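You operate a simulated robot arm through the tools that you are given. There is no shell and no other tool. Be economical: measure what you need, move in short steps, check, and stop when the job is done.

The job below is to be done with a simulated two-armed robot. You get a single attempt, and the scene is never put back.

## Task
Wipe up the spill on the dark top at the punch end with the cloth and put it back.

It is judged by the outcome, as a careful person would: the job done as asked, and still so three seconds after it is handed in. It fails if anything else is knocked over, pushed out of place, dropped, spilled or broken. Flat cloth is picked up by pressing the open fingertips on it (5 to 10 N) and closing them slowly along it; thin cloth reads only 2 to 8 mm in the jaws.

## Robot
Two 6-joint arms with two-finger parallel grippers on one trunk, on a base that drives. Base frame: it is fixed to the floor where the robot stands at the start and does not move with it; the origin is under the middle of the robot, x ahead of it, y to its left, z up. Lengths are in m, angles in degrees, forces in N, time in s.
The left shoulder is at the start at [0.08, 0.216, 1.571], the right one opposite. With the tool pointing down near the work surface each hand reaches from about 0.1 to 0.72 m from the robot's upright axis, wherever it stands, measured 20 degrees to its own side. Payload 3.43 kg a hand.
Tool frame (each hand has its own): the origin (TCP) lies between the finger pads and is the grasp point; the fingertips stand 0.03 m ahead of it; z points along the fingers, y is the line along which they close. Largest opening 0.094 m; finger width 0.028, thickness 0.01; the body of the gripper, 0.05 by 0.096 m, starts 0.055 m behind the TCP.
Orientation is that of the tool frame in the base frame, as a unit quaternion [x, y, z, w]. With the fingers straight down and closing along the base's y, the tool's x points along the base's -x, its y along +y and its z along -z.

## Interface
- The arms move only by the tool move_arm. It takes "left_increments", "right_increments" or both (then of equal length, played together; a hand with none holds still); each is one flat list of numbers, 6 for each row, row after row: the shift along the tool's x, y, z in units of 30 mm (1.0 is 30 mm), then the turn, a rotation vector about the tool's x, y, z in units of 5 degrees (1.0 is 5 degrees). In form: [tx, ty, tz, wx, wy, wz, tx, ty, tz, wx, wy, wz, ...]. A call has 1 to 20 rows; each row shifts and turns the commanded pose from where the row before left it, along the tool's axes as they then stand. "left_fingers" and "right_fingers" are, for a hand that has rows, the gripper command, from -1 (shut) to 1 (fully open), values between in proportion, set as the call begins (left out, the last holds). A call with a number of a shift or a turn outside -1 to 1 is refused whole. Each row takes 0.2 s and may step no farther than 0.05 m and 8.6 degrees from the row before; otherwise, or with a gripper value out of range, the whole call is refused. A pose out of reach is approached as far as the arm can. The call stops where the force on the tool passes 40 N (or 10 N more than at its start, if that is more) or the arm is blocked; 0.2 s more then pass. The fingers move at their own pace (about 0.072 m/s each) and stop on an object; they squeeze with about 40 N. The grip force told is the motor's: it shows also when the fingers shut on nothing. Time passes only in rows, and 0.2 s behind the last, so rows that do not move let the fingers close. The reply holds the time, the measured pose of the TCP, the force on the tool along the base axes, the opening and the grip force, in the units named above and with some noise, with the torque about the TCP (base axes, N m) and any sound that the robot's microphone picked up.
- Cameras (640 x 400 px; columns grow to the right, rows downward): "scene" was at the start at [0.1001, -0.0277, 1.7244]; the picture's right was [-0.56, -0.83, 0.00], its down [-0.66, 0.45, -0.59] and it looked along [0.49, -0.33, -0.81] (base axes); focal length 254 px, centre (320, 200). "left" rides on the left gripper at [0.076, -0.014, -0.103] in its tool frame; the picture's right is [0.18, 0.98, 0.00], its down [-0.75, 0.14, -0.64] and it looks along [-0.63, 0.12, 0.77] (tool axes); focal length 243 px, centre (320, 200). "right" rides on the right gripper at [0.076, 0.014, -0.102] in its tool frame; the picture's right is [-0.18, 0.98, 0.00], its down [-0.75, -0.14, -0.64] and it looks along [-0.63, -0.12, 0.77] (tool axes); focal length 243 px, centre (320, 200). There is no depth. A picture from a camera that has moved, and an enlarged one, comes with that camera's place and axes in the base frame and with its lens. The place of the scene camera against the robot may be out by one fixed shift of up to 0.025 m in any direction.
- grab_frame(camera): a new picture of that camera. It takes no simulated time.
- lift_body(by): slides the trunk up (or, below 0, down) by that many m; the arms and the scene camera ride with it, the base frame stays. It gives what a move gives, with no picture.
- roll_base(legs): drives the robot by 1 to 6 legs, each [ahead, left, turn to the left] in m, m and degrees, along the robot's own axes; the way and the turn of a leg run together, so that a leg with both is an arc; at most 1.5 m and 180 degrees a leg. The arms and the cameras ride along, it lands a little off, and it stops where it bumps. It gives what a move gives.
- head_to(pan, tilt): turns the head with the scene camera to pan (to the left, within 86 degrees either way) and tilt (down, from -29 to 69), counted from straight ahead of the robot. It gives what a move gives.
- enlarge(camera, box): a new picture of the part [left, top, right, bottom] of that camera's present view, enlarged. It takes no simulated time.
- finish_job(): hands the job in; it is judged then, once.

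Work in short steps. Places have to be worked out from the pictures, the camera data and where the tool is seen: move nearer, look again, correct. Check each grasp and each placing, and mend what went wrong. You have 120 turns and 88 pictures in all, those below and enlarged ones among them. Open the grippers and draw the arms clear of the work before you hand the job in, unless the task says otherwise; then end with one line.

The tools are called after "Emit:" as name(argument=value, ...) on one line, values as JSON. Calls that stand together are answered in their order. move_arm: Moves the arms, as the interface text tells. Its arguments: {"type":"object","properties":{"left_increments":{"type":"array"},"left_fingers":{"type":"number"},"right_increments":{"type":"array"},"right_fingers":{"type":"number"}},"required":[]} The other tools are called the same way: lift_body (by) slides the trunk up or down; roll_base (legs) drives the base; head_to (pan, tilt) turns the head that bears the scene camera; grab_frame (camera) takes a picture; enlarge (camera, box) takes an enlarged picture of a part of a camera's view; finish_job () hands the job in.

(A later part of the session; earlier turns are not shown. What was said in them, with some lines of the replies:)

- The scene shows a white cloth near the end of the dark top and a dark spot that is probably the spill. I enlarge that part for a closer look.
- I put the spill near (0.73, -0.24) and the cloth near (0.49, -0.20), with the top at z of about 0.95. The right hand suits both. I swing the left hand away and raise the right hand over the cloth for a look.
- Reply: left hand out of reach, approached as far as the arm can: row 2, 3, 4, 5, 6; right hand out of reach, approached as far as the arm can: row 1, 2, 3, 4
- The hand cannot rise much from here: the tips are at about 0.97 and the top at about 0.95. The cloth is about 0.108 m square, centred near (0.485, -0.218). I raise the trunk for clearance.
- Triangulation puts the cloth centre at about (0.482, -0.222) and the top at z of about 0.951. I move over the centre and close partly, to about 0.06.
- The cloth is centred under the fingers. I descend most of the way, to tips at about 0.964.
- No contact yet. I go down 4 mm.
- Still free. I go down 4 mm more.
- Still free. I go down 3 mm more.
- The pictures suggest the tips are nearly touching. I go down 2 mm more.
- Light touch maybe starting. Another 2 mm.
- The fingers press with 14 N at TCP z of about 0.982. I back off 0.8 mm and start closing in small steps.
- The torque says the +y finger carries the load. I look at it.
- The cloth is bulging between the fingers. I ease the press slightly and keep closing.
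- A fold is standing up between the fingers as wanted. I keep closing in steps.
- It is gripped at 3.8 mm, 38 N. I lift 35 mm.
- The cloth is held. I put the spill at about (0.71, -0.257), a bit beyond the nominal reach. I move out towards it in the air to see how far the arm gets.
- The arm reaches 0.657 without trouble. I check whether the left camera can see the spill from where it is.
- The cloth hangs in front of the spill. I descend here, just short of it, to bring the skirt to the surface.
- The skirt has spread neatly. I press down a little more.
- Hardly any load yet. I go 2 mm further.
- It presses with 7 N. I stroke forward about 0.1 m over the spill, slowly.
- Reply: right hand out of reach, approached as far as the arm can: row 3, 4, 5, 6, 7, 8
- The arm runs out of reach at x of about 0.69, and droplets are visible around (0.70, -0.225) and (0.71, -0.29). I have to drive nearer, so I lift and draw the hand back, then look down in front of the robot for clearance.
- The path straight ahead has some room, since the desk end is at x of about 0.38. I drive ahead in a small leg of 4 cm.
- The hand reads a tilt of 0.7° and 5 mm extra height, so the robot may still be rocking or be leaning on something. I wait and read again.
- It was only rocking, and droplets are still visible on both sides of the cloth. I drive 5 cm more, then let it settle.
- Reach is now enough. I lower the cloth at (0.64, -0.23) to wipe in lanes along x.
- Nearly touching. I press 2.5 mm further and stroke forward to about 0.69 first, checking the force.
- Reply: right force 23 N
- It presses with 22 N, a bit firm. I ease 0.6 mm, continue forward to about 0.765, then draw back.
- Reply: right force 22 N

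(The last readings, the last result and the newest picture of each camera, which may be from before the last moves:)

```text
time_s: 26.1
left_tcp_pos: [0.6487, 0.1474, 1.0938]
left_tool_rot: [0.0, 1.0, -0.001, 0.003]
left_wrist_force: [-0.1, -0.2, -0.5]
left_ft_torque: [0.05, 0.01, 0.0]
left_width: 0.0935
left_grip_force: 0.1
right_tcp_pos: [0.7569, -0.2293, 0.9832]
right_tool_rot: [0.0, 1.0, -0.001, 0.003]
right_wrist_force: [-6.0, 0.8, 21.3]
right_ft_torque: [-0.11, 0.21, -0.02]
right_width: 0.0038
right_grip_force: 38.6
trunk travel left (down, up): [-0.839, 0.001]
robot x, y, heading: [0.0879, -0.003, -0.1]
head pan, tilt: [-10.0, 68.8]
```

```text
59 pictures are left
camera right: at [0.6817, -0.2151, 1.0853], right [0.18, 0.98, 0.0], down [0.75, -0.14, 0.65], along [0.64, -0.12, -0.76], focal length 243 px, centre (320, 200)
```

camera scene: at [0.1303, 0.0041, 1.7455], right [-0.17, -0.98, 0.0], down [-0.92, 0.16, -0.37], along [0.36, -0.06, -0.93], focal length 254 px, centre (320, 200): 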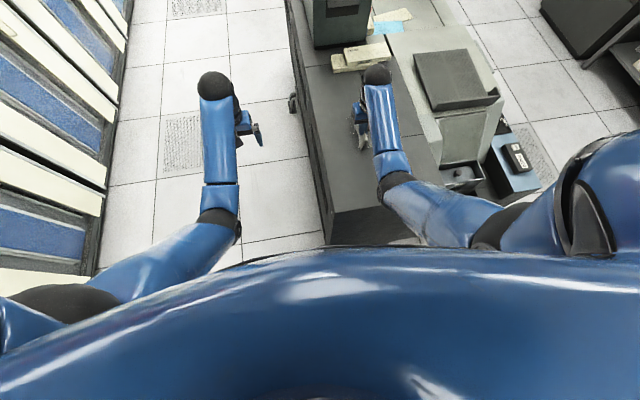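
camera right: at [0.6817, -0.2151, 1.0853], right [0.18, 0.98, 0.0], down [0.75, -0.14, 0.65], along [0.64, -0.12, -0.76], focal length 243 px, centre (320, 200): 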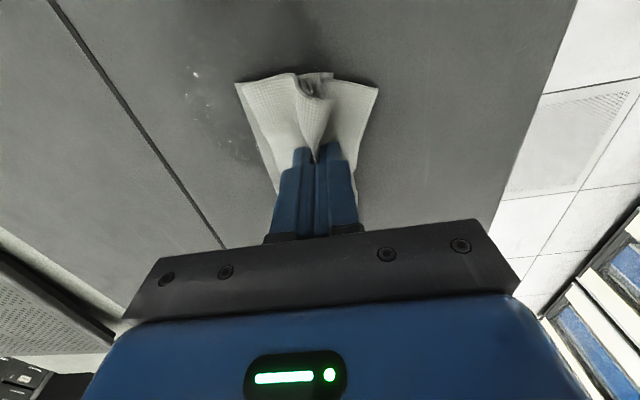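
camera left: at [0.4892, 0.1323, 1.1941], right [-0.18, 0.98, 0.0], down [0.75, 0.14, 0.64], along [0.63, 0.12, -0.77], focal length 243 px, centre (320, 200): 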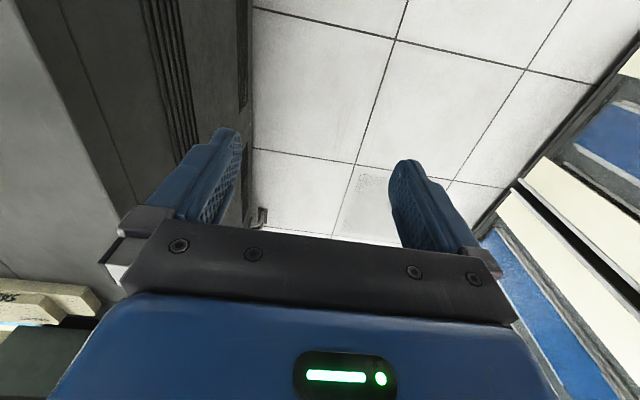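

The left lane is clean. What remains lies around y of -0.26 to -0.30 and x of 0.69 to 0.755. I slide across to y of about -0.287 and stroke back.

Emit:
move_arm(right_increments=[0, -0.45, 0, 0, 0, 0, 0, -0.45, 0, 0, 0, 0, 0, -0.45, 0, 0, 0, 0, 0, -0.45, 0, 0, 0, 0, 0.45, 0, 0, 0, 0, 0, 0.45, 0, 0, 0, 0, 0, 0.45, 0, 0, 0, 0, 0, 0.45, 0, 0, 0, 0, 0, 0.45, 0, 0, 0, 0, 0, 0.45, 0, 0, 0, 0, 0, 0.45, 0, 0, 0, 0, 0, 0.45, 0, 0, 0, 0, 0])

Emit:
grab_frame(camera="right")

```text
time_s: 28.7
left_tcp_pos: [0.6491, 0.1484, 1.091]
left_tool_rot: [0.0, 1.0, -0.001, 0.002]
left_wrist_force: [-0.3, -0.8, 0.0]
left_ft_torque: [-0.03, 0.01, -0.01]
left_width: 0.0939
left_grip_force: 0.1
right_tcp_pos: [0.6493, -0.2837, 0.9836]
right_tool_rot: [0.0, 1.0, -0.001, 0.001]
right_wrist_force: [3.8, 1.2, 11.3]
right_ft_torque: [0.01, -0.14, 0.0]
right_width: 0.0036
right_grip_force: 37.7
trunk travel left (down, up): [-0.839, 0.001]
robot x, y, heading: [0.0895, -0.0017, -0.2]
head pan, tilt: [-10.0, 68.8]
```

```text
58 pictures are left
camera right: at [0.5736, -0.2704, 1.0858], right [0.18, 0.98, 0.0], down [0.75, -0.14, 0.64], along [0.63, -0.12, -0.77], focal length 243 px, centre (320, 200)
```

right: 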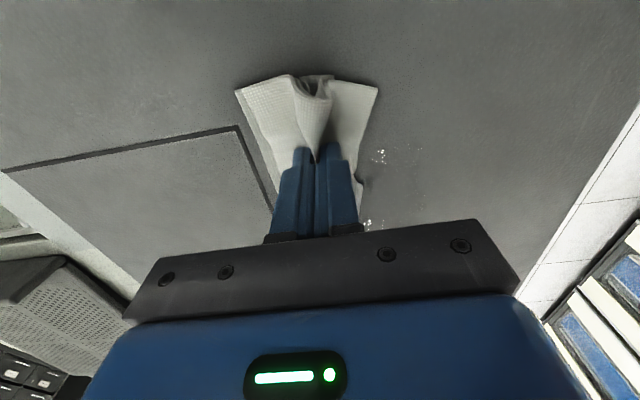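

A middle strip at y of -0.225 to -0.26 remains from x of about 0.65. I draw back to 0.61, slide to y of -0.24 and stroke forward.

Emit:
move_arm(right_increments=[0.45, 0, 0, 0, 0, 0, 0.45, 0, 0, 0, 0, 0, 0.45, 0, 0, 0, 0, 0, 0, 0.5, 0, 0, 0, 0, 0, 0.5, 0, 0, 0, 0, 0, 0.5, 0.01, 0, 0, 0, -0.45, 0, 0, 0, 0, 0, -0.45, 0, 0, 0, 0, 0, -0.45, 0, 0, 0, 0, 0, -0.45, 0, 0, 0, 0, 0, -0.45, 0, 0, 0, 0, 0, -0.45, 0, 0, 0, 0, 0, -0.45, 0, 0, 0, 0, 0, -0.45, 0, 0, 0, 0, 0, -0.45, 0, 0, 0, 0, 0, -0.45, 0, 0, 0, 0, 0, -0.45, 0, 0, 0, 0, 0])

Emit:
grab_frame(camera="right")

```text
time_s: 32.3
left_tcp_pos: [0.6506, 0.147, 1.0922]
left_tool_rot: [-0.001, 1.0, 0.0, 0.001]
left_wrist_force: [0.9, -0.6, -0.2]
left_ft_torque: [-0.01, 0.03, 0.0]
left_width: 0.0942
left_grip_force: 0.0
right_tcp_pos: [0.7579, -0.2385, 0.9831]
right_tool_rot: [0.0, 1.0, 0.0, 0.0]
right_wrist_force: [-3.2, 0.6, 12.3]
right_ft_torque: [-0.05, 0.11, -0.05]
right_width: 0.0035
right_grip_force: 37.7
trunk travel left (down, up): [-0.839, 0.001]
robot x, y, heading: [0.0862, 0.0028, -0.2]
head pan, tilt: [-10.0, 68.8]
```

```text
57 pictures are left
camera right: at [0.6824, -0.2254, 1.0858], right [0.18, 0.98, 0.0], down [0.75, -0.14, 0.64], along [0.63, -0.12, -0.77], focal length 243 px, centre (320, 200)
```

right: 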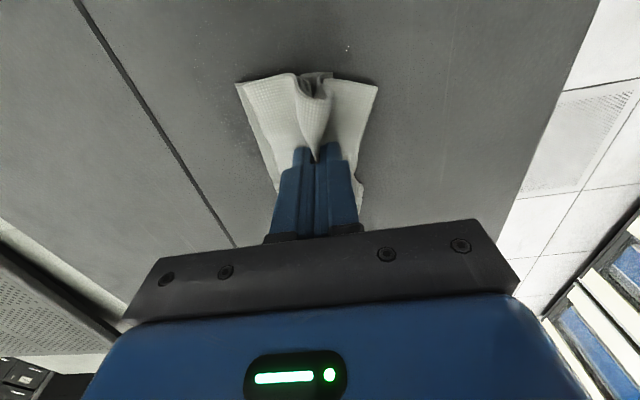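

One droplet group is left near (0.70, -0.216). I slide to y of about -0.212, stroke back, then slide to -0.26 and stroke forward again.

Emit:
move_arm(right_increments=[0, 0.45, 0, 0, 0, 0, 0, 0.45, 0, 0, 0, 0, 0.45, 0, 0, 0, 0, 0, 0.45, 0, 0, 0, 0, 0, 0.45, 0, 0, 0, 0, 0, 0.45, 0, 0, 0, 0, 0, 0.45, 0, 0, 0, 0, 0, 0.45, 0, 0, 0, 0, 0, 0.45, 0, 0, 0, 0, 0, 0.45, 0, 0, 0, 0, 0, 0.45, 0, 0, 0, 0, 0])

Emit:
grab_frame(camera="right")

```text
time_s: 34.7
left_tcp_pos: [0.6492, 0.1457, 1.0928]
left_tool_rot: [0.001, 1.0, -0.001, 0.001]
left_wrist_force: [0.5, 0.1, 0.9]
left_ft_torque: [-0.03, 0.0, 0.05]
left_width: 0.0938
left_grip_force: 0.1
right_tcp_pos: [0.6359, -0.2114, 0.9839]
right_tool_rot: [-0.001, 1.0, -0.001, 0.003]
right_wrist_force: [6.6, -0.5, 23.2]
right_ft_torque: [-0.12, -0.24, 0.05]
right_width: 0.0036
right_grip_force: 38.2
trunk travel left (down, up): [-0.839, 0.001]
robot x, y, heading: [0.091, -0.0001, -0.0]
head pan, tilt: [-10.0, 68.8]
```

```text
56 pictures are left
camera right: at [0.5597, -0.1981, 1.0852], right [0.18, 0.98, 0.0], down [0.75, -0.14, 0.65], along [0.64, -0.12, -0.76], focal length 243 px, centre (320, 200)
```

right: 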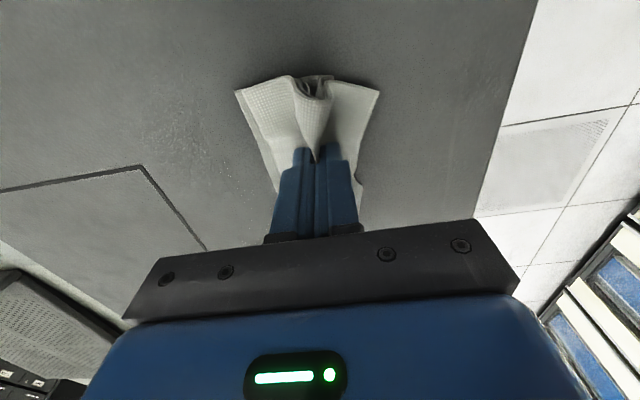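

There is a faint texture left of the cloth. I enlarge it.

Emit:
enlarge(camera="right", box=[130, 50, 290, 200])

```text
2.67 times, centred on (210, 125) of right
camera zoom: at [0.5597, -0.1981, 1.0852], right [0.18, 0.98, 0.0], down [0.75, -0.14, 0.65], along [0.64, -0.12, -0.76], focal length 647 px, centre (613, 400)
```

zoom: 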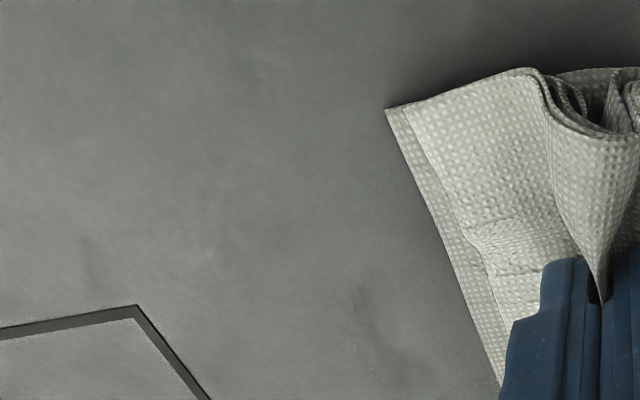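

A faint streak remains near (0.635, -0.27). I slide to y of -0.265 from x of 0.60 and wipe forward.

Emit:
move_arm(right_increments=[0.5, 0, -0.015, 0, 0, 0, 0.5, 0, 0, 0, 0, 0, 0, -0.45, 0, 0, 0, 0, 0, -0.45, 0, 0, 0, 0, 0, -0.45, 0, 0, 0, 0, 0, -0.45, 0, 0, 0, 0, -0.45, 0, 0, 0, 0, 0, -0.45, 0, 0, 0, 0, 0, -0.45, 0, 0, 0, 0, 0, -0.45, 0, 0, 0, 0, 0, -0.45, 0, 0, 0, 0, 0, -0.45, 0, 0, 0, 0, 0, -0.45, 0, 0, 0, 0, 0, -0.45, 0, 0, 0, 0, 0, -0.45, 0, 0, 0, 0, 0, -0.45, 0, 0, 0, 0, 0, -0.45, 0, 0, 0, 0, 0])

Emit:
grab_frame(camera="right")

```text
time_s: 38.3
left_tcp_pos: [0.6489, 0.1479, 1.0927]
left_tool_rot: [0.0, 1.0, -0.001, 0.002]
left_wrist_force: [0.0, -0.6, -0.1]
left_ft_torque: [-0.03, 0.0, 0.02]
left_width: 0.094
left_grip_force: 0.1
right_tcp_pos: [0.7539, -0.2642, 0.983]
right_tool_rot: [0.0, 1.0, -0.001, 0.003]
right_wrist_force: [-5.0, -0.9, 18.2]
right_ft_torque: [-0.09, 0.18, -0.01]
right_width: 0.0036
right_grip_force: 37.9
trunk travel left (down, up): [-0.839, 0.001]
robot x, y, heading: [0.0886, -0.0005, -0.2]
head pan, tilt: [-10.0, 68.8]
```

```text
54 pictures are left
camera right: at [0.6781, -0.2512, 1.0854], right [0.18, 0.98, 0.0], down [0.75, -0.14, 0.65], along [0.63, -0.12, -0.76], focal length 243 px, centre (320, 200)
```

right: 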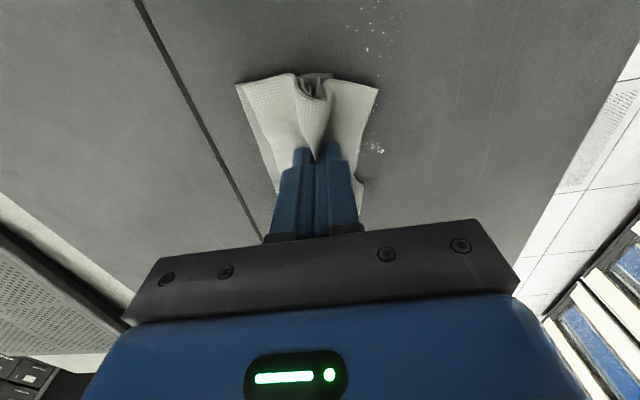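

Glints are still visible around (0.69–0.755, -0.232). I lift, draw back, and look at the whole place with the scene camera.

Emit:
move_arm(right_increments=[0, 0, -0.5, 0, 0, 0, 0.5, 0, -0.5, 0, 0, 0, 1, 0, -0.3, 0, 0, 0, 1, 0, 0, 0, 0, 0, 1, 0, 0, 0, 0, 0, 1, 0, 0, 0, 0, 0, 1, 0, 0, 0, 0, 0, 1, 0, 0, 0, 0, 0, 1, 0, 0, 0, 0, 0])

Emit:
head_to(pan=-25, tilt=52)

Emit:
grab_frame(camera="scene")

Emit:
grab_frame(camera="right")

```text
time_s: 40.3
left_tcp_pos: [0.6491, 0.1466, 1.0927]
left_tool_rot: [0.0, 1.0, 0.0, 0.002]
left_wrist_force: [0.1, -0.2, 0.1]
left_ft_torque: [-0.02, -0.04, -0.01]
left_width: 0.094
left_grip_force: 0.1
right_tcp_pos: [0.5304, -0.2665, 1.0213]
right_tool_rot: [0.0, 1.0, 0.0, 0.002]
right_wrist_force: [-0.2, -0.6, -0.5]
right_ft_torque: [0.0, 0.01, -0.01]
right_width: 0.0036
right_grip_force: 38.3
trunk travel left (down, up): [-0.839, 0.001]
robot x, y, heading: [0.0867, 0.0001, 0.0]
head pan, tilt: [-10.0, 68.8]
```

```text
time_s: 41.1
left_tcp_pos: [0.6515, 0.1457, 1.0918]
left_tool_rot: [0.0, 1.0, 0.0, 0.001]
left_wrist_force: [-1.0, -0.3, 0.2]
left_ft_torque: [-0.01, 0.01, 0.01]
left_width: 0.0941
left_grip_force: 0.0
right_tcp_pos: [0.5294, -0.2651, 1.02]
right_tool_rot: [0.0, 1.0, 0.0, 0.001]
right_wrist_force: [0.3, -0.3, -0.9]
right_ft_torque: [-0.01, -0.03, 0.03]
right_width: 0.0038
right_grip_force: 38.0
trunk travel left (down, up): [-0.839, 0.001]
robot x, y, heading: [0.0856, 0.0026, 0.0]
head pan, tilt: [-25.0, 52.0]
```

```text
53 pictures are left
camera scene: at [0.1935, -0.0174, 1.7645], right [-0.42, -0.91, 0.0], down [-0.71, 0.33, -0.62], along [0.56, -0.26, -0.79], focal length 254 px, centre (320, 200)
```

scene: 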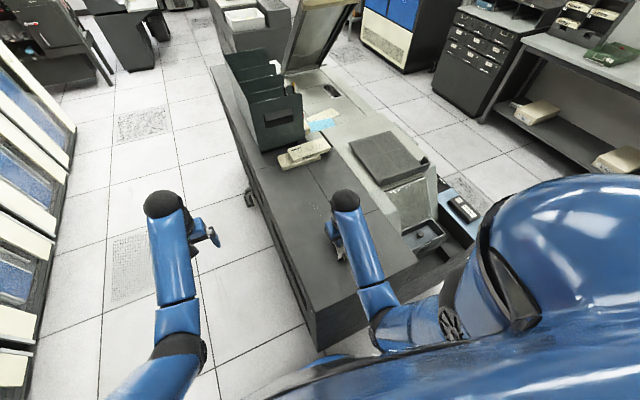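

```text
52 pictures are left
camera right: at [0.4546, -0.2522, 1.1224], right [0.18, 0.98, 0.0], down [0.75, -0.14, 0.64], along [0.63, -0.12, -0.77], focal length 243 px, centre (320, 200)
```

right: 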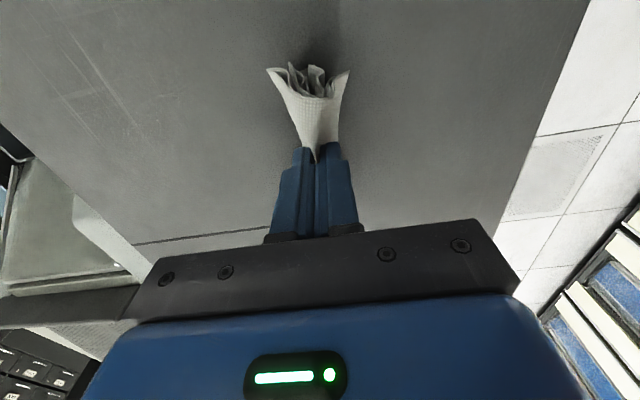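

Emit:
enlarge(camera="scene", box=[270, 140, 370, 230])

```text
4.44 times, centred on (320, 185) of scene
camera zoom: at [0.1935, -0.0174, 1.7645], right [-0.42, -0.91, 0.0], down [-0.71, 0.33, -0.62], along [0.56, -0.26, -0.79], focal length 1128 px, centre (320, 267)
```

zoom: 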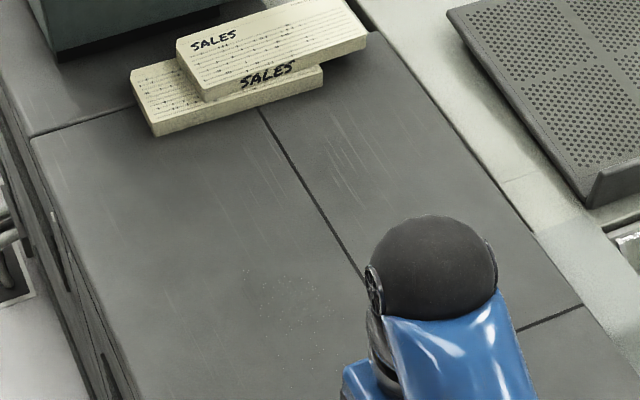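

The spill is much fainter, but specks remain over about x 0.68–0.78, y -0.215 to -0.30. I drive 3 cm nearer and wipe again in tighter lanes.

Emit:
roll_base(legs=[[0.03, 0, 0]])

Emit:
move_arm(right_increments=[-0.6, 0.4, 0, 0, 0, 0, -0.6, 0.4, 0, 0, 0, 0, -0.6, 0.4, 0.2, 0, 0, 0, -0.6, 0.4, 0.3, 0, 0, 0, 0, 0.1, 0.35, 0, 0, 0, 0, 0, 0.3, 0, 0, 0, 0, 0, 0, 0, 0, 0])

```text
time_s: 41.8
left_tcp_pos: [0.6508, 0.1464, 1.0902]
left_tool_rot: [0.001, 1.0, 0.0, 0.001]
left_wrist_force: [-1.5, 0.1, 0.0]
left_ft_torque: [0.02, 0.02, 0.02]
left_width: 0.094
left_grip_force: 0.0
right_tcp_pos: [0.5304, -0.2667, 1.0197]
right_tool_rot: [0.0, 1.0, 0.0, 0.001]
right_wrist_force: [-0.8, 0.4, 0.4]
right_ft_torque: [-0.02, 0.0, 0.02]
right_width: 0.0038
right_grip_force: 37.8
trunk travel left (down, up): [-0.839, 0.001]
robot x, y, heading: [0.0851, 0.0005, 0.0]
head pan, tilt: [-25.0, 52.0]
stopped in leg 1: the robot was blocked; the commanded pose is now the measured one
```

```text
time_s: 43.4
left_tcp_pos: [0.6515, 0.1451, 1.0918]
left_tool_rot: [0.001, 1.0, 0.0, 0.001]
left_wrist_force: [-0.6, -0.1, 0.4]
left_ft_torque: [0.01, 0.01, 0.02]
left_width: 0.0942
left_grip_force: 0.2
right_tcp_pos: [0.6024, -0.2143, 0.9856]
right_tool_rot: [0.001, 1.0, 0.0, 0.001]
right_wrist_force: [1.3, 0.5, 0.7]
right_ft_torque: [0.01, -0.01, 0.0]
right_width: 0.0037
right_grip_force: 38.3
trunk travel left (down, up): [-0.839, 0.001]
robot x, y, heading: [0.0877, -0.0017, -0.1]
head pan, tilt: [-25.0, 52.0]
```

The base is now against its limit, but reach extends to about 0.775. I press down and wipe lane y = -0.214 forward to 0.77.

Emit:
move_arm(right_increments=[0, 0, 0.1, 0, 0, 0, -0.5, 0, 0, 0, 0, 0, -0.5, 0, 0, 0, 0, 0, -0.5, 0, 0, 0, 0, 0, -0.5, 0, 0, 0, 0, 0, -0.5, 0, 0, 0, 0, 0, -0.5, 0, 0, 0, 0, 0, -0.5, 0, 0, 0, 0, 0, -0.5, 0, 0, 0, 0, 0, -0.5, 0, 0, 0, 0, 0, -0.5, 0, 0, 0, 0, 0, -0.5, 0, 0, 0, 0, 0])

```text
time_s: 46.0
left_tcp_pos: [0.6515, 0.1465, 1.0907]
left_tool_rot: [0.001, 1.0, 0.0, 0.001]
left_wrist_force: [0.5, -1.1, 0.7]
left_ft_torque: [0.01, 0.02, 0.01]
left_width: 0.0943
left_grip_force: 0.0
right_tcp_pos: [0.7689, -0.2128, 0.983]
right_tool_rot: [0.001, 1.0, 0.0, 0.002]
right_wrist_force: [-2.9, 0.6, 11.3]
right_ft_torque: [0.01, 0.14, -0.01]
right_width: 0.0034
right_grip_force: 38.3
trunk travel left (down, up): [-0.839, 0.001]
robot x, y, heading: [0.086, 0.003, -0.0]
head pan, tilt: [-25.0, 52.0]
```

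It presses with 11 N. I wipe back along y = -0.233 and forward along y = -0.253.

Emit:
move_arm(right_increments=[0, -0.35, 0.01, 0, 0, 0, 0, -0.35, 0.01, 0, 0, 0, 0.5, 0, 0, 0, 0, 0, 0.5, 0, 0, 0, 0, 0, 0.5, 0, 0, 0, 0, 0, 0.5, 0, 0, 0, 0, 0, 0.5, 0, 0, 0, 0, 0, 0.5, 0, 0, 0, 0, 0, 0.5, 0, 0, 0, 0, 0, 0.5, 0, 0, 0, 0, 0, 0, -0.35, 0, 0, 0, 0, 0, -0.35, 0, 0, 0, 0, -0.5, 0, 0, 0, 0, 0, -0.5, 0, 0, 0, 0, 0, -0.5, 0, 0, 0, 0, 0, -0.5, 0, 0, 0, 0, 0, -0.5, 0, 0, 0, 0, 0, -0.5, 0, 0, 0, 0, 0, -0.5, 0, 0, 0, 0, 0, -0.5, 0, 0, 0, 0, 0])

Emit:
move_arm(right_increments=[0, -0.35, 0, 0, 0, 0, 0, -0.35, 0, 0, 0, 0, 0.5, 0, 0, 0, 0, 0, 0.5, 0, 0, 0, 0, 0, 0.5, 0, 0, 0, 0, 0, 0.5, 0, 0, 0, 0, 0, 0.5, 0, 0, 0, 0, 0, 0.5, 0, 0, 0, 0, 0, 0.5, 0, 0, 0, 0, 0, 0.5, 0, 0, 0, 0, 0, 0, -0.35, 0, 0, 0, 0, 0, -0.35, 0, 0, 0, 0, -0.5, 0, 0, 0, 0, 0, -0.5, 0, 0, 0, 0, 0, -0.5, 0, 0, 0, 0, 0, -0.5, 0, 0, 0, 0, 0, -0.5, 0, 0, 0, 0, 0, -0.5, 0, 0, 0, 0, 0, -0.5, 0, 0, 0, 0, 0, -0.5, 0, 0, 0, 0, 0])

Emit:
grab_frame(camera="right")

```text
time_s: 50.2
left_tcp_pos: [0.6506, 0.1459, 1.0909]
left_tool_rot: [0.001, 1.0, 0.0, 0.001]
left_wrist_force: [0.1, 0.3, 0.4]
left_ft_torque: [0.01, 0.02, 0.01]
left_width: 0.0942
left_grip_force: 0.1
right_tcp_pos: [0.7689, -0.2549, 0.9836]
right_tool_rot: [0.001, 1.0, -0.001, 0.002]
right_wrist_force: [-4.1, -1.1, 17.7]
right_ft_torque: [-0.07, 0.15, 0.0]
right_width: 0.0037
right_grip_force: 37.9
trunk travel left (down, up): [-0.839, 0.001]
robot x, y, heading: [0.0821, 0.0006, -0.2]
head pan, tilt: [-25.0, 52.0]
```

```text
time_s: 54.4
left_tcp_pos: [0.6527, 0.1459, 1.0907]
left_tool_rot: [0.001, 1.0, 0.0, 0.0]
left_wrist_force: [-0.3, -0.3, -1.2]
left_ft_torque: [-0.06, 0.04, 0.01]
left_width: 0.0939
left_grip_force: 0.0
right_tcp_pos: [0.7658, -0.299, 0.9844]
right_tool_rot: [0.0, 1.0, 0.0, 0.001]
right_wrist_force: [-1.5, -0.1, 2.6]
right_ft_torque: [0.0, 0.04, 0.01]
right_width: 0.0036
right_grip_force: 37.9
right hand out of reach, approached as far as the arm can: row 20
trunk travel left (down, up): [-0.839, 0.001]
robot x, y, heading: [0.084, -0.0003, -0.3]
head pan, tilt: [-25.0, 52.0]
```

```text
50 pictures are left
camera right: at [0.6908, -0.285, 1.0868], right [0.19, 0.98, 0.0], down [0.75, -0.14, 0.64], along [0.63, -0.12, -0.77], focal length 243 px, centre (320, 200)
```

right: 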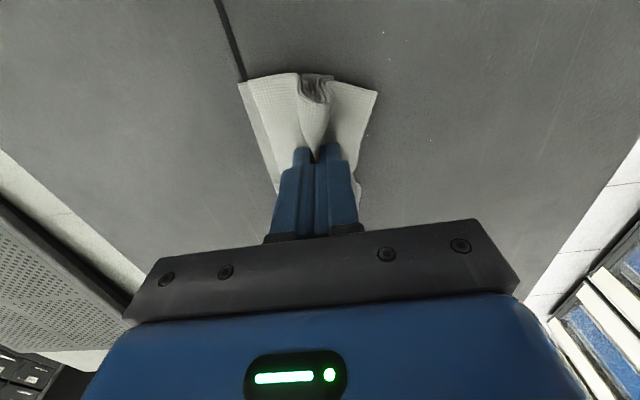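

Much cleaner now. I lift, draw back and inspect again.

Emit:
move_arm(right_increments=[0.2, 0, -0.5, 0, 0, 0, 0.5, 0, -0.5, 0, 0, 0, 1, 0, -0.3, 0, 0, 0, 1, 0, 0, 0, 0, 0, 1, 0, 0, 0, 0, 0, 1, 0, 0, 0, 0, 0, 1, 0, 0, 0, 0, 0, 1, 0, 0, 0, 0, 0, 1, 0, 0, 0, 0, 0])

Emit:
enlarge(camera="scene", box=[270, 140, 370, 230])

```text
time_s: 56.4
left_tcp_pos: [0.6514, 0.1464, 1.0914]
left_tool_rot: [0.0, 1.0, 0.0, 0.001]
left_wrist_force: [-0.8, -0.8, 0.9]
left_ft_torque: [0.04, -0.04, 0.0]
left_width: 0.094
left_grip_force: 0.0
right_tcp_pos: [0.5296, -0.3001, 1.0213]
right_tool_rot: [0.001, 1.0, 0.0, 0.001]
right_wrist_force: [0.7, 0.1, -0.7]
right_ft_torque: [0.02, -0.01, 0.01]
right_width: 0.004
right_grip_force: 37.9
trunk travel left (down, up): [-0.839, 0.001]
robot x, y, heading: [0.0868, 0.0011, -0.2]
head pan, tilt: [-25.0, 52.0]
```

```text
4.44 times, centred on (320, 185) of scene
camera zoom: at [0.1927, -0.0171, 1.7646], right [-0.42, -0.91, 0.0], down [-0.71, 0.33, -0.62], along [0.56, -0.26, -0.79], focal length 1128 px, centre (320, 267)
```

zoom: 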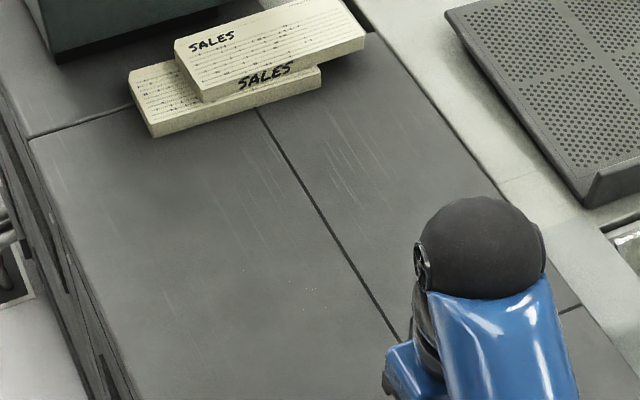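

A few specks remain, the farthest near x of 0.78. I tilt the hand 8° so the fingers point forward for more reach, and go in for a final pass.

Emit:
move_arm(right_increments=[-0.93, 0.58, 0, 0, 0, 0, -0.93, 0.58, 0, 0, 0, 0, -0.93, 0.58, 0, 0, 0, 0, -0.93, 0.58, 0, 0, 0, 0, -0.93, 0.58, 0, 0, 0, 0, 0, 0, 0, 0, -0.8, 0, 0, 0, 0, 0, -0.8, 0, 0, 0, 0.4, 0, 0, 0, 0, 0, 0.4, 0, 0, 0, 0, 0, 0.25, 0, 0, 0, 0, 0, 0, 0, 0, 0])

```text
time_s: 58.8
left_tcp_pos: [0.6522, 0.1468, 1.0902]
left_tool_rot: [0.0, 1.0, 0.0, 0.001]
left_wrist_force: [0.3, -0.3, 0.5]
left_ft_torque: [0.0, 0.01, -0.01]
left_width: 0.0941
left_grip_force: 0.0
right_tcp_pos: [0.6759, -0.2122, 0.9934]
right_tool_rot: [0.001, 0.998, 0.0, 0.07]
right_wrist_force: [-0.1, -0.8, 0.5]
right_ft_torque: [-0.01, 0.02, 0.01]
right_width: 0.0037
right_grip_force: 38.8
trunk travel left (down, up): [-0.839, 0.001]
robot x, y, heading: [0.0897, 0.0012, -0.1]
head pan, tilt: [-25.0, 52.0]
```

The tilt has the right sign. I lower 8 mm.

Emit:
move_arm(right_increments=[0.02, 0, 0.15, 0, 0, 0, 0.02, 0, 0.13, 0, 0, 0, 0, 0, 0, 0, 0, 0])

```text
time_s: 59.6
left_tcp_pos: [0.6507, 0.1462, 1.0907]
left_tool_rot: [0.001, 1.0, 0.001, 0.001]
left_wrist_force: [-1.4, 0.4, 0.3]
left_ft_torque: [0.0, 0.02, 0.02]
left_width: 0.0938
left_grip_force: 0.1
right_tcp_pos: [0.6755, -0.2135, 0.9848]
right_tool_rot: [0.001, 0.997, 0.0, 0.071]
right_wrist_force: [0.9, 1.1, 6.5]
right_ft_torque: [0.0, 0.1, -0.05]
right_width: 0.0038
right_grip_force: 38.7
trunk travel left (down, up): [-0.839, 0.001]
robot x, y, heading: [0.0887, -0.0007, -0.5]
head pan, tilt: [-25.0, 52.0]
```

Contact at 6.5 N. I press slightly more, stroke forward to about 0.80, shift, and stroke back.

Emit:
move_arm(right_increments=[0, 0, 0.025, 0, 0, 0, -0.495, 0, 0.07, 0, 0, 0, -0.495, 0, 0.07, 0, 0, 0, -0.495, 0, 0.07, 0, 0, 0, -0.495, 0, 0.07, 0, 0, 0, -0.495, 0, 0.07, 0, 0, 0, -0.495, 0, 0.07, 0, 0, 0, -0.495, 0, 0.07, 0, 0, 0, -0.495, 0, 0.07, 0, 0, 0])

```text
time_s: 61.6
left_tcp_pos: [0.6507, 0.1458, 1.0919]
left_tool_rot: [0.001, 1.0, -0.001, 0.001]
left_wrist_force: [-0.3, 0.1, 0.0]
left_ft_torque: [-0.01, -0.02, 0.0]
left_width: 0.0939
left_grip_force: 0.0
right_tcp_pos: [0.7952, -0.2124, 0.9844]
right_tool_rot: [0.001, 0.997, -0.001, 0.072]
right_wrist_force: [-4.2, 1.0, 16.2]
right_ft_torque: [-0.06, 0.34, -0.01]
right_width: 0.0035
right_grip_force: 38.0
trunk travel left (down, up): [-0.839, 0.001]
robot x, y, heading: [0.0844, 0.0015, -0.0]
head pan, tilt: [-25.0, 52.0]
```

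Reach is good and it presses with 16 N. I go back along y = -0.232 and forward along y = -0.252, then the same for -0.272 and -0.292.

Emit:
move_arm(right_increments=[0, -0.33, 0, 0, 0, 0, 0, -0.33, 0, 0, 0, 0, 0.495, 0, -0.07, 0, 0, 0, 0.495, 0, -0.07, 0, 0, 0, 0.495, 0, -0.07, 0, 0, 0, 0.495, 0, -0.07, 0, 0, 0, 0.495, 0, -0.07, 0, 0, 0, 0.495, 0, -0.07, 0, 0, 0, 0.495, 0, -0.07, 0, 0, 0, 0.495, 0, -0.07, 0, 0, 0, 0, -0.33, 0, 0, 0, 0, 0, -0.33, 0, 0, 0, 0, -0.495, 0, 0.07, 0, 0, 0, -0.495, 0, 0.07, 0, 0, 0, -0.495, 0, 0.07, 0, 0, 0, -0.495, 0, 0.07, 0, 0, 0, -0.495, 0, 0.07, 0, 0, 0, -0.495, 0, 0.07, 0, 0, 0, -0.495, 0, 0.07, 0, 0, 0, -0.495, 0, 0.07, 0, 0, 0])

Emit:
move_arm(right_increments=[0, -0.33, 0, 0, 0, 0, 0, -0.33, 0, 0, 0, 0, 0.495, 0, -0.07, 0, 0, 0, 0.495, 0, -0.07, 0, 0, 0, 0.495, 0, -0.07, 0, 0, 0, 0.495, 0, -0.07, 0, 0, 0, 0.495, 0, -0.07, 0, 0, 0, 0.495, 0, -0.07, 0, 0, 0, 0.495, 0, -0.07, 0, 0, 0, 0.495, 0, -0.07, 0, 0, 0, 0, -0.33, 0, 0, 0, 0, 0, -0.33, 0, 0, 0, 0, -0.495, 0, 0.07, 0, 0, 0, -0.495, 0, 0.07, 0, 0, 0, -0.495, 0, 0.07, 0, 0, 0, -0.495, 0, 0.07, 0, 0, 0, -0.495, 0, 0.07, 0, 0, 0, -0.495, 0, 0.07, 0, 0, 0, -0.495, 0, 0.07, 0, 0, 0, -0.495, 0, 0.07, 0, 0, 0])

Emit:
grab_frame(camera="right")

```text
time_s: 65.8
left_tcp_pos: [0.6515, 0.1458, 1.0925]
left_tool_rot: [0.001, 1.0, 0.001, 0.0]
left_wrist_force: [-0.2, -0.4, 0.4]
left_ft_torque: [0.03, 0.01, 0.0]
left_width: 0.0937
left_grip_force: 0.1
right_tcp_pos: [0.7965, -0.2498, 0.9852]
right_tool_rot: [0.0, 0.997, -0.001, 0.072]
right_wrist_force: [-4.1, -0.2, 16.6]
right_ft_torque: [-0.09, 0.32, -0.03]
right_width: 0.0038
right_grip_force: 38.4
trunk travel left (down, up): [-0.839, 0.001]
robot x, y, heading: [0.0881, -0.0012, -0.4]
head pan, tilt: [-25.0, 52.0]
```

```text
time_s: 70.0
left_tcp_pos: [0.6504, 0.1463, 1.0913]
left_tool_rot: [0.0, 1.0, 0.0, 0.001]
left_wrist_force: [0.5, 0.0, 0.2]
left_ft_torque: [-0.02, 0.02, -0.03]
left_width: 0.094
left_grip_force: 0.0
right_tcp_pos: [0.7944, -0.2908, 0.9846]
right_tool_rot: [0.0, 0.997, -0.001, 0.072]
right_wrist_force: [-4.0, -0.1, 14.2]
right_ft_torque: [-0.09, 0.25, -0.04]
right_width: 0.0036
right_grip_force: 38.3
trunk travel left (down, up): [-0.839, 0.001]
robot x, y, heading: [0.0857, 0.0009, -0.1]
head pan, tilt: [-25.0, 52.0]
```

```text
48 pictures are left
camera right: at [0.7056, -0.2765, 1.0754], right [0.18, 0.98, 0.03], down [0.65, -0.14, 0.74], along [0.73, -0.12, -0.67], focal length 243 px, centre (320, 200)
```

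right: 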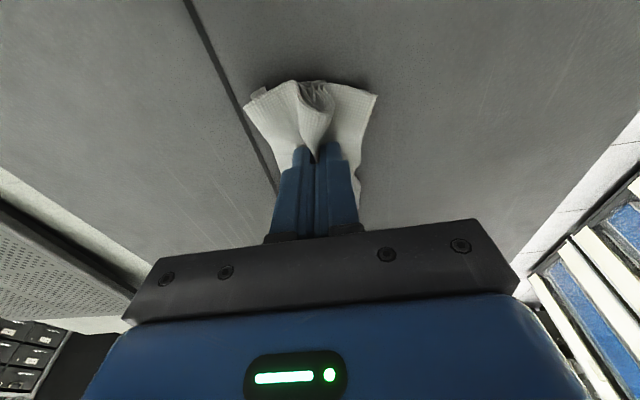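

No specks remain in this view. I lift, undo the tilt, draw back and inspect from the scene camera.

Emit:
move_arm(right_increments=[0, 0, -0.5, 0, 0, 0, 0.4, 0, -0.5, 0, 0, 0, 1, 0, -0.3, 0, 0.8, 0, 1, 0, 0, 0, 0.8, 0, 1, 0, 0, 0, 0, 0, 1, 0, 0, 0, 0, 0, 1, 0, 0, 0, 0, 0, 1, 0, 0, 0, 0, 0, 1, 0, 0, 0, 0, 0, 1, 0, 0, 0, 0, 0])

Emit:
enlarge(camera="scene", box=[270, 140, 370, 230])

Emit:
grab_frame(camera="right")

```text
time_s: 72.2
left_tcp_pos: [0.6503, 0.1468, 1.0926]
left_tool_rot: [0.001, 1.0, 0.0, 0.001]
left_wrist_force: [-0.5, -0.1, 0.3]
left_ft_torque: [0.04, 0.01, 0.04]
left_width: 0.094
left_grip_force: 0.1
right_tcp_pos: [0.539, -0.2915, 1.0119]
right_tool_rot: [0.001, 1.0, 0.0, 0.001]
right_wrist_force: [0.2, -0.8, 0.1]
right_ft_torque: [-0.05, -0.01, 0.01]
right_width: 0.0037
right_grip_force: 38.0
trunk travel left (down, up): [-0.839, 0.001]
robot x, y, heading: [0.0831, 0.001, 0.2]
head pan, tilt: [-25.0, 52.0]
```

```text
4.44 times, centred on (320, 185) of scene
camera zoom: at [0.1924, -0.017, 1.7646], right [-0.42, -0.91, 0.0], down [-0.71, 0.33, -0.62], along [0.56, -0.26, -0.79], focal length 1128 px, centre (320, 267)
```

zoom: 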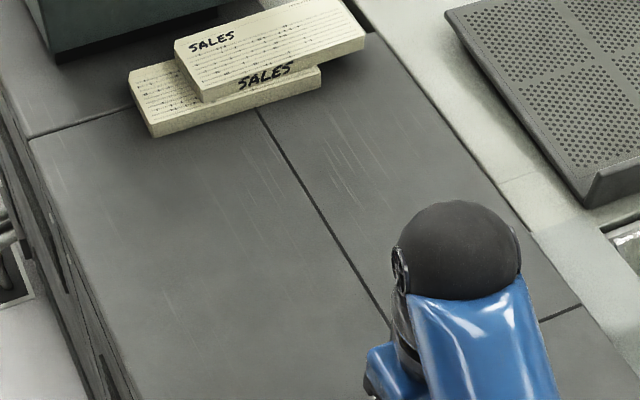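

```text
46 pictures are left
camera right: at [0.4641, -0.2766, 1.1145], right [0.19, 0.98, 0.0], down [0.75, -0.14, 0.64], along [0.63, -0.12, -0.76], focal length 243 px, centre (320, 200)
```

right: 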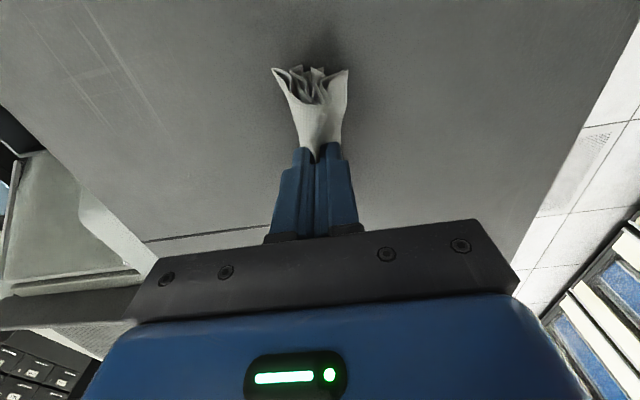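

The top looks clean. I carry the cloth back over its original place, (0.482, -0.222), and lower it.

Emit:
move_arm(right_increments=[0.63, 0.77, 0, 0, 0, 0, 0.63, 0.77, 0, 0, 0, 0, 0.63, 0.77, 0, 0, 0, 0, 0, 0, 0.3, 0, 0, 0, 0, 0, 0.3, 0, 0, 0, 0, 0, 0.3, 0, 0, 0, 0, 0, 0, 0, 0, 0])

Emit:
grab_frame(camera="right")

```text
time_s: 73.8
left_tcp_pos: [0.6505, 0.1469, 1.0921]
left_tool_rot: [0.002, 1.0, 0.0, 0.001]
left_wrist_force: [0.5, 0.6, 0.1]
left_ft_torque: [0.01, 0.03, 0.02]
left_width: 0.0939
left_grip_force: 0.1
right_tcp_pos: [0.483, -0.2206, 0.9862]
right_tool_rot: [0.001, 1.0, 0.0, 0.001]
right_wrist_force: [-0.6, 1.4, 6.3]
right_ft_torque: [0.03, -0.09, -0.04]
right_width: 0.0037
right_grip_force: 38.5
trunk travel left (down, up): [-0.839, 0.001]
robot x, y, heading: [0.0879, -0.0007, -0.2]
head pan, tilt: [-25.0, 52.0]
```

```text
45 pictures are left
camera right: at [0.406, -0.2068, 1.0896], right [0.19, 0.98, 0.0], down [0.75, -0.14, 0.64], along [0.63, -0.12, -0.76], focal length 243 px, centre (320, 200)
```

right: 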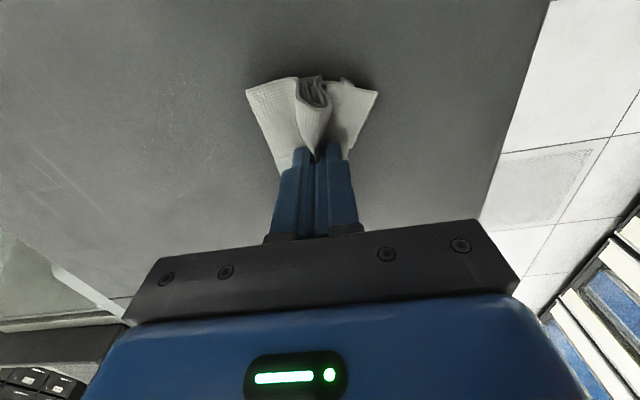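

The cloth is back in place and resting at 6 N. I open slowly while lightly pressed so that it spreads out.

Emit:
move_arm(right_increments=[0, 0, 0, 0, 0, 0, 0, 0, 0, 0, 0, 0], right_fingers=-0.6)

Emit:
move_arm(right_increments=[0, 0, 0, 0, 0, 0, 0, 0, 0, 0, 0, 0], right_fingers=-0.2)

Emit:
move_arm(right_increments=[0, 0, 0, 0, 0, 0, 0, 0, 0, 0, 0, 0], right_fingers=0.3)

Emit:
enlarge(camera="right", box=[180, 20, 480, 240])

```text
time_s: 74.4
left_tcp_pos: [0.6505, 0.1456, 1.0919]
left_tool_rot: [0.001, 1.0, 0.0, 0.001]
left_wrist_force: [1.8, -0.2, 0.6]
left_ft_torque: [0.03, 0.02, 0.0]
left_width: 0.0943
left_grip_force: 0.1
right_tcp_pos: [0.4824, -0.2211, 0.9873]
right_tool_rot: [0.001, 1.0, 0.0, 0.001]
right_wrist_force: [0.5, -0.2, -0.1]
right_ft_torque: [0.02, -0.05, 0.03]
right_width: 0.0187
right_grip_force: 0.0
trunk travel left (down, up): [-0.839, 0.001]
robot x, y, heading: [0.0892, -0.0, 0.0]
head pan, tilt: [-25.0, 52.0]
```

```text
time_s: 75.0
left_tcp_pos: [0.6512, 0.1464, 1.0928]
left_tool_rot: [0.002, 1.0, 0.0, 0.001]
left_wrist_force: [0.6, -0.3, -0.6]
left_ft_torque: [0.0, 0.0, -0.02]
left_width: 0.0938
left_grip_force: 0.0
right_tcp_pos: [0.4815, -0.2221, 0.988]
right_tool_rot: [0.0, 1.0, 0.001, 0.001]
right_wrist_force: [0.3, -0.2, 0.8]
right_ft_torque: [0.0, -0.03, 0.01]
right_width: 0.0372
right_grip_force: 0.0
trunk travel left (down, up): [-0.839, 0.001]
robot x, y, heading: [0.0856, 0.0014, 0.2]
head pan, tilt: [-25.0, 52.0]
```

```text
time_s: 75.6
left_tcp_pos: [0.6521, 0.1475, 1.0907]
left_tool_rot: [0.001, 1.0, 0.0, 0.001]
left_wrist_force: [0.2, -0.4, 0.2]
left_ft_torque: [-0.03, -0.01, 0.05]
left_width: 0.0938
left_grip_force: 0.0
right_tcp_pos: [0.4826, -0.2211, 0.9857]
right_tool_rot: [0.0, 1.0, 0.0, 0.001]
right_wrist_force: [-0.7, 0.4, 0.4]
right_ft_torque: [0.0, 0.02, 0.01]
right_width: 0.0614
right_grip_force: 0.1
trunk travel left (down, up): [-0.839, 0.001]
robot x, y, heading: [0.0859, 0.0021, -0.2]
head pan, tilt: [-25.0, 52.0]
```

```text
1.82 times, centred on (330, 130) of right
camera zoom: at [0.4063, -0.2072, 1.0892], right [0.19, 0.98, 0.0], down [0.75, -0.14, 0.64], along [0.63, -0.12, -0.77], focal length 441 px, centre (302, 327)
```

zoom: 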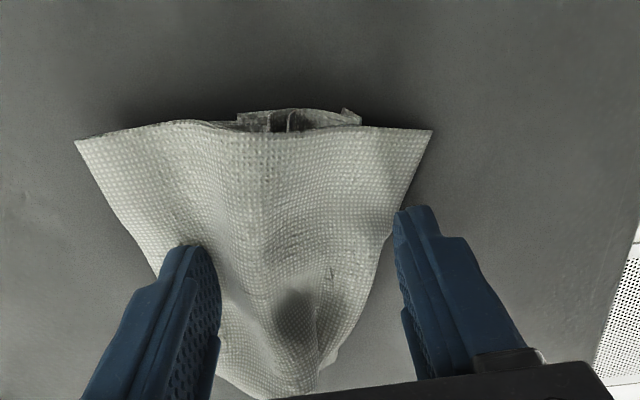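

The cloth has opened out, showing a damp patch. I lift away and look.

Emit:
move_arm(right_increments=[0, 0, -0.4, 0, 0, 0, 0, 0, -0.5, 0, 0, 0, 0, 0, -0.5, 0, 0, 0, 0.4, 0, 0, 0, 0, 0, 0.4, 0, 0, 0, 0, 0])

Emit:
grab_frame(camera="right")

Emit:
enlarge(camera="scene", box=[260, 140, 420, 280])

```text
time_s: 76.8
left_tcp_pos: [0.65, 0.1465, 1.092]
left_tool_rot: [0.001, 1.0, 0.0, 0.0]
left_wrist_force: [-0.5, 1.1, -0.3]
left_ft_torque: [-0.02, -0.01, -0.03]
left_width: 0.094
left_grip_force: 0.0
right_tcp_pos: [0.4573, -0.2203, 1.0289]
right_tool_rot: [0.0, 1.0, 0.0, 0.001]
right_wrist_force: [0.4, 0.2, -0.4]
right_ft_torque: [-0.02, -0.02, -0.01]
right_width: 0.0608
right_grip_force: 0.1
trunk travel left (down, up): [-0.839, 0.001]
robot x, y, heading: [0.0884, 0.0012, -0.1]
head pan, tilt: [-25.0, 52.0]
```

```text
43 pictures are left
camera right: at [0.3814, -0.2064, 1.1305], right [0.19, 0.98, 0.0], down [0.75, -0.14, 0.64], along [0.63, -0.12, -0.77], focal length 243 px, centre (320, 200)
```

right: 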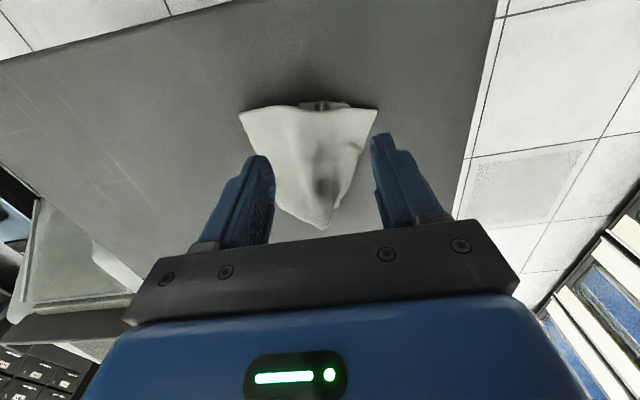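

```text
2.86 times, centred on (340, 210) of scene
camera zoom: at [0.193, -0.0172, 1.7646], right [-0.42, -0.91, 0.0], down [-0.71, 0.33, -0.62], along [0.56, -0.26, -0.79], focal length 725 px, centre (263, 171)
```

zoom: 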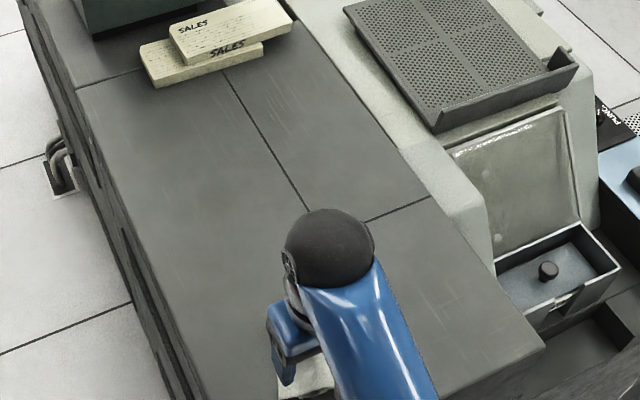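

The cloth lies back at about (0.474, -0.228). I back the base away, which takes the hands clear, and take a last look.

Emit:
roll_base(legs=[[-0.15, 0, 0]])

Emit:
move_arm(right_increments=[0, -0.8, 0, 0, 0, 0, 0, -0.8, 0, 0, 0, 0, 0, -0.8, 0, 0, 0, 0, 0, -0.8, 0, 0, 0, 0, 0, -0.8, 0, 0, 0, 0], right_fingers=1)

Emit:
grab_frame(camera="scene")

Emit:
enlarge(camera="scene", box=[240, 120, 380, 240])

```text
time_s: 78.2
left_tcp_pos: [0.5051, 0.1459, 1.0887]
left_tool_rot: [0.0, 1.0, 0.0, -0.001]
left_wrist_force: [-0.3, -0.5, -0.2]
left_ft_torque: [0.02, 0.04, 0.02]
left_width: 0.0939
left_grip_force: 0.1
right_tcp_pos: [0.3114, -0.2199, 1.0281]
right_tool_rot: [0.0, 1.0, 0.0, -0.001]
right_wrist_force: [0.6, -0.3, -0.6]
right_ft_torque: [-0.01, 0.01, 0.0]
right_width: 0.0609
right_grip_force: 0.1
trunk travel left (down, up): [-0.839, 0.001]
robot x, y, heading: [-0.0598, 0.0011, -0.1]
head pan, tilt: [-25.0, 52.0]
```

```text
time_s: 79.4
left_tcp_pos: [0.5019, 0.1464, 1.0909]
left_tool_rot: [0.0, 1.0, 0.0, 0.0]
left_wrist_force: [0.1, -0.2, 0.2]
left_ft_torque: [0.02, 0.02, -0.03]
left_width: 0.0941
left_grip_force: 0.0
right_tcp_pos: [0.3085, -0.3383, 1.0272]
right_tool_rot: [0.0, 1.0, -0.001, 0.001]
right_wrist_force: [0.2, 0.2, -0.1]
right_ft_torque: [0.0, -0.01, 0.0]
right_width: 0.0939
right_grip_force: 0.0
trunk travel left (down, up): [-0.839, 0.001]
robot x, y, heading: [-0.063, 0.0021, -0.2]
head pan, tilt: [-25.0, 52.0]
```

```text
41 pictures are left
camera scene: at [0.0455, -0.0178, 1.7644], right [-0.42, -0.91, 0.0], down [-0.71, 0.33, -0.61], along [0.56, -0.26, -0.79], focal length 254 px, centre (320, 200)
```

scene: 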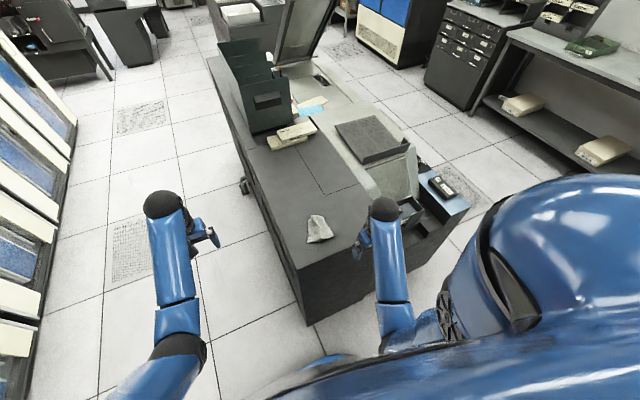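

```text
3.33 times, centred on (310, 180) of scene
camera zoom: at [0.0455, -0.0178, 1.7644], right [-0.42, -0.91, 0.0], down [-0.71, 0.33, -0.61], along [0.56, -0.26, -0.79], focal length 846 px, centre (353, 267)
```

zoom: 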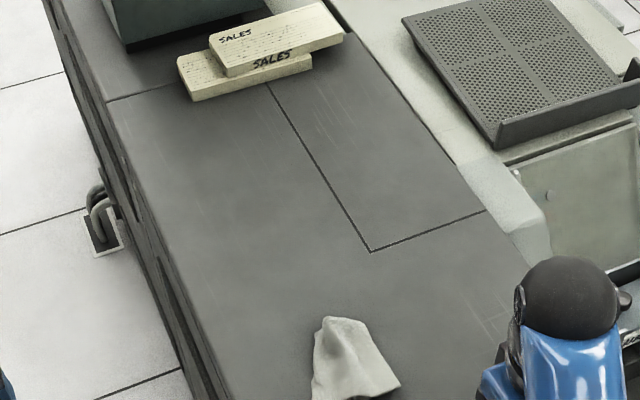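

The dark top is clean, the cloth is back in its spot, nothing else has moved, and both hands are open and clear. I hand in.

Emit:
finish_job()

```text
The job is handed in.
```

The spill on the dark top is wiped up and the last pictures show no trace of it; the cloth is back within about 2 cm of its original place, but rumpled rather than flat.
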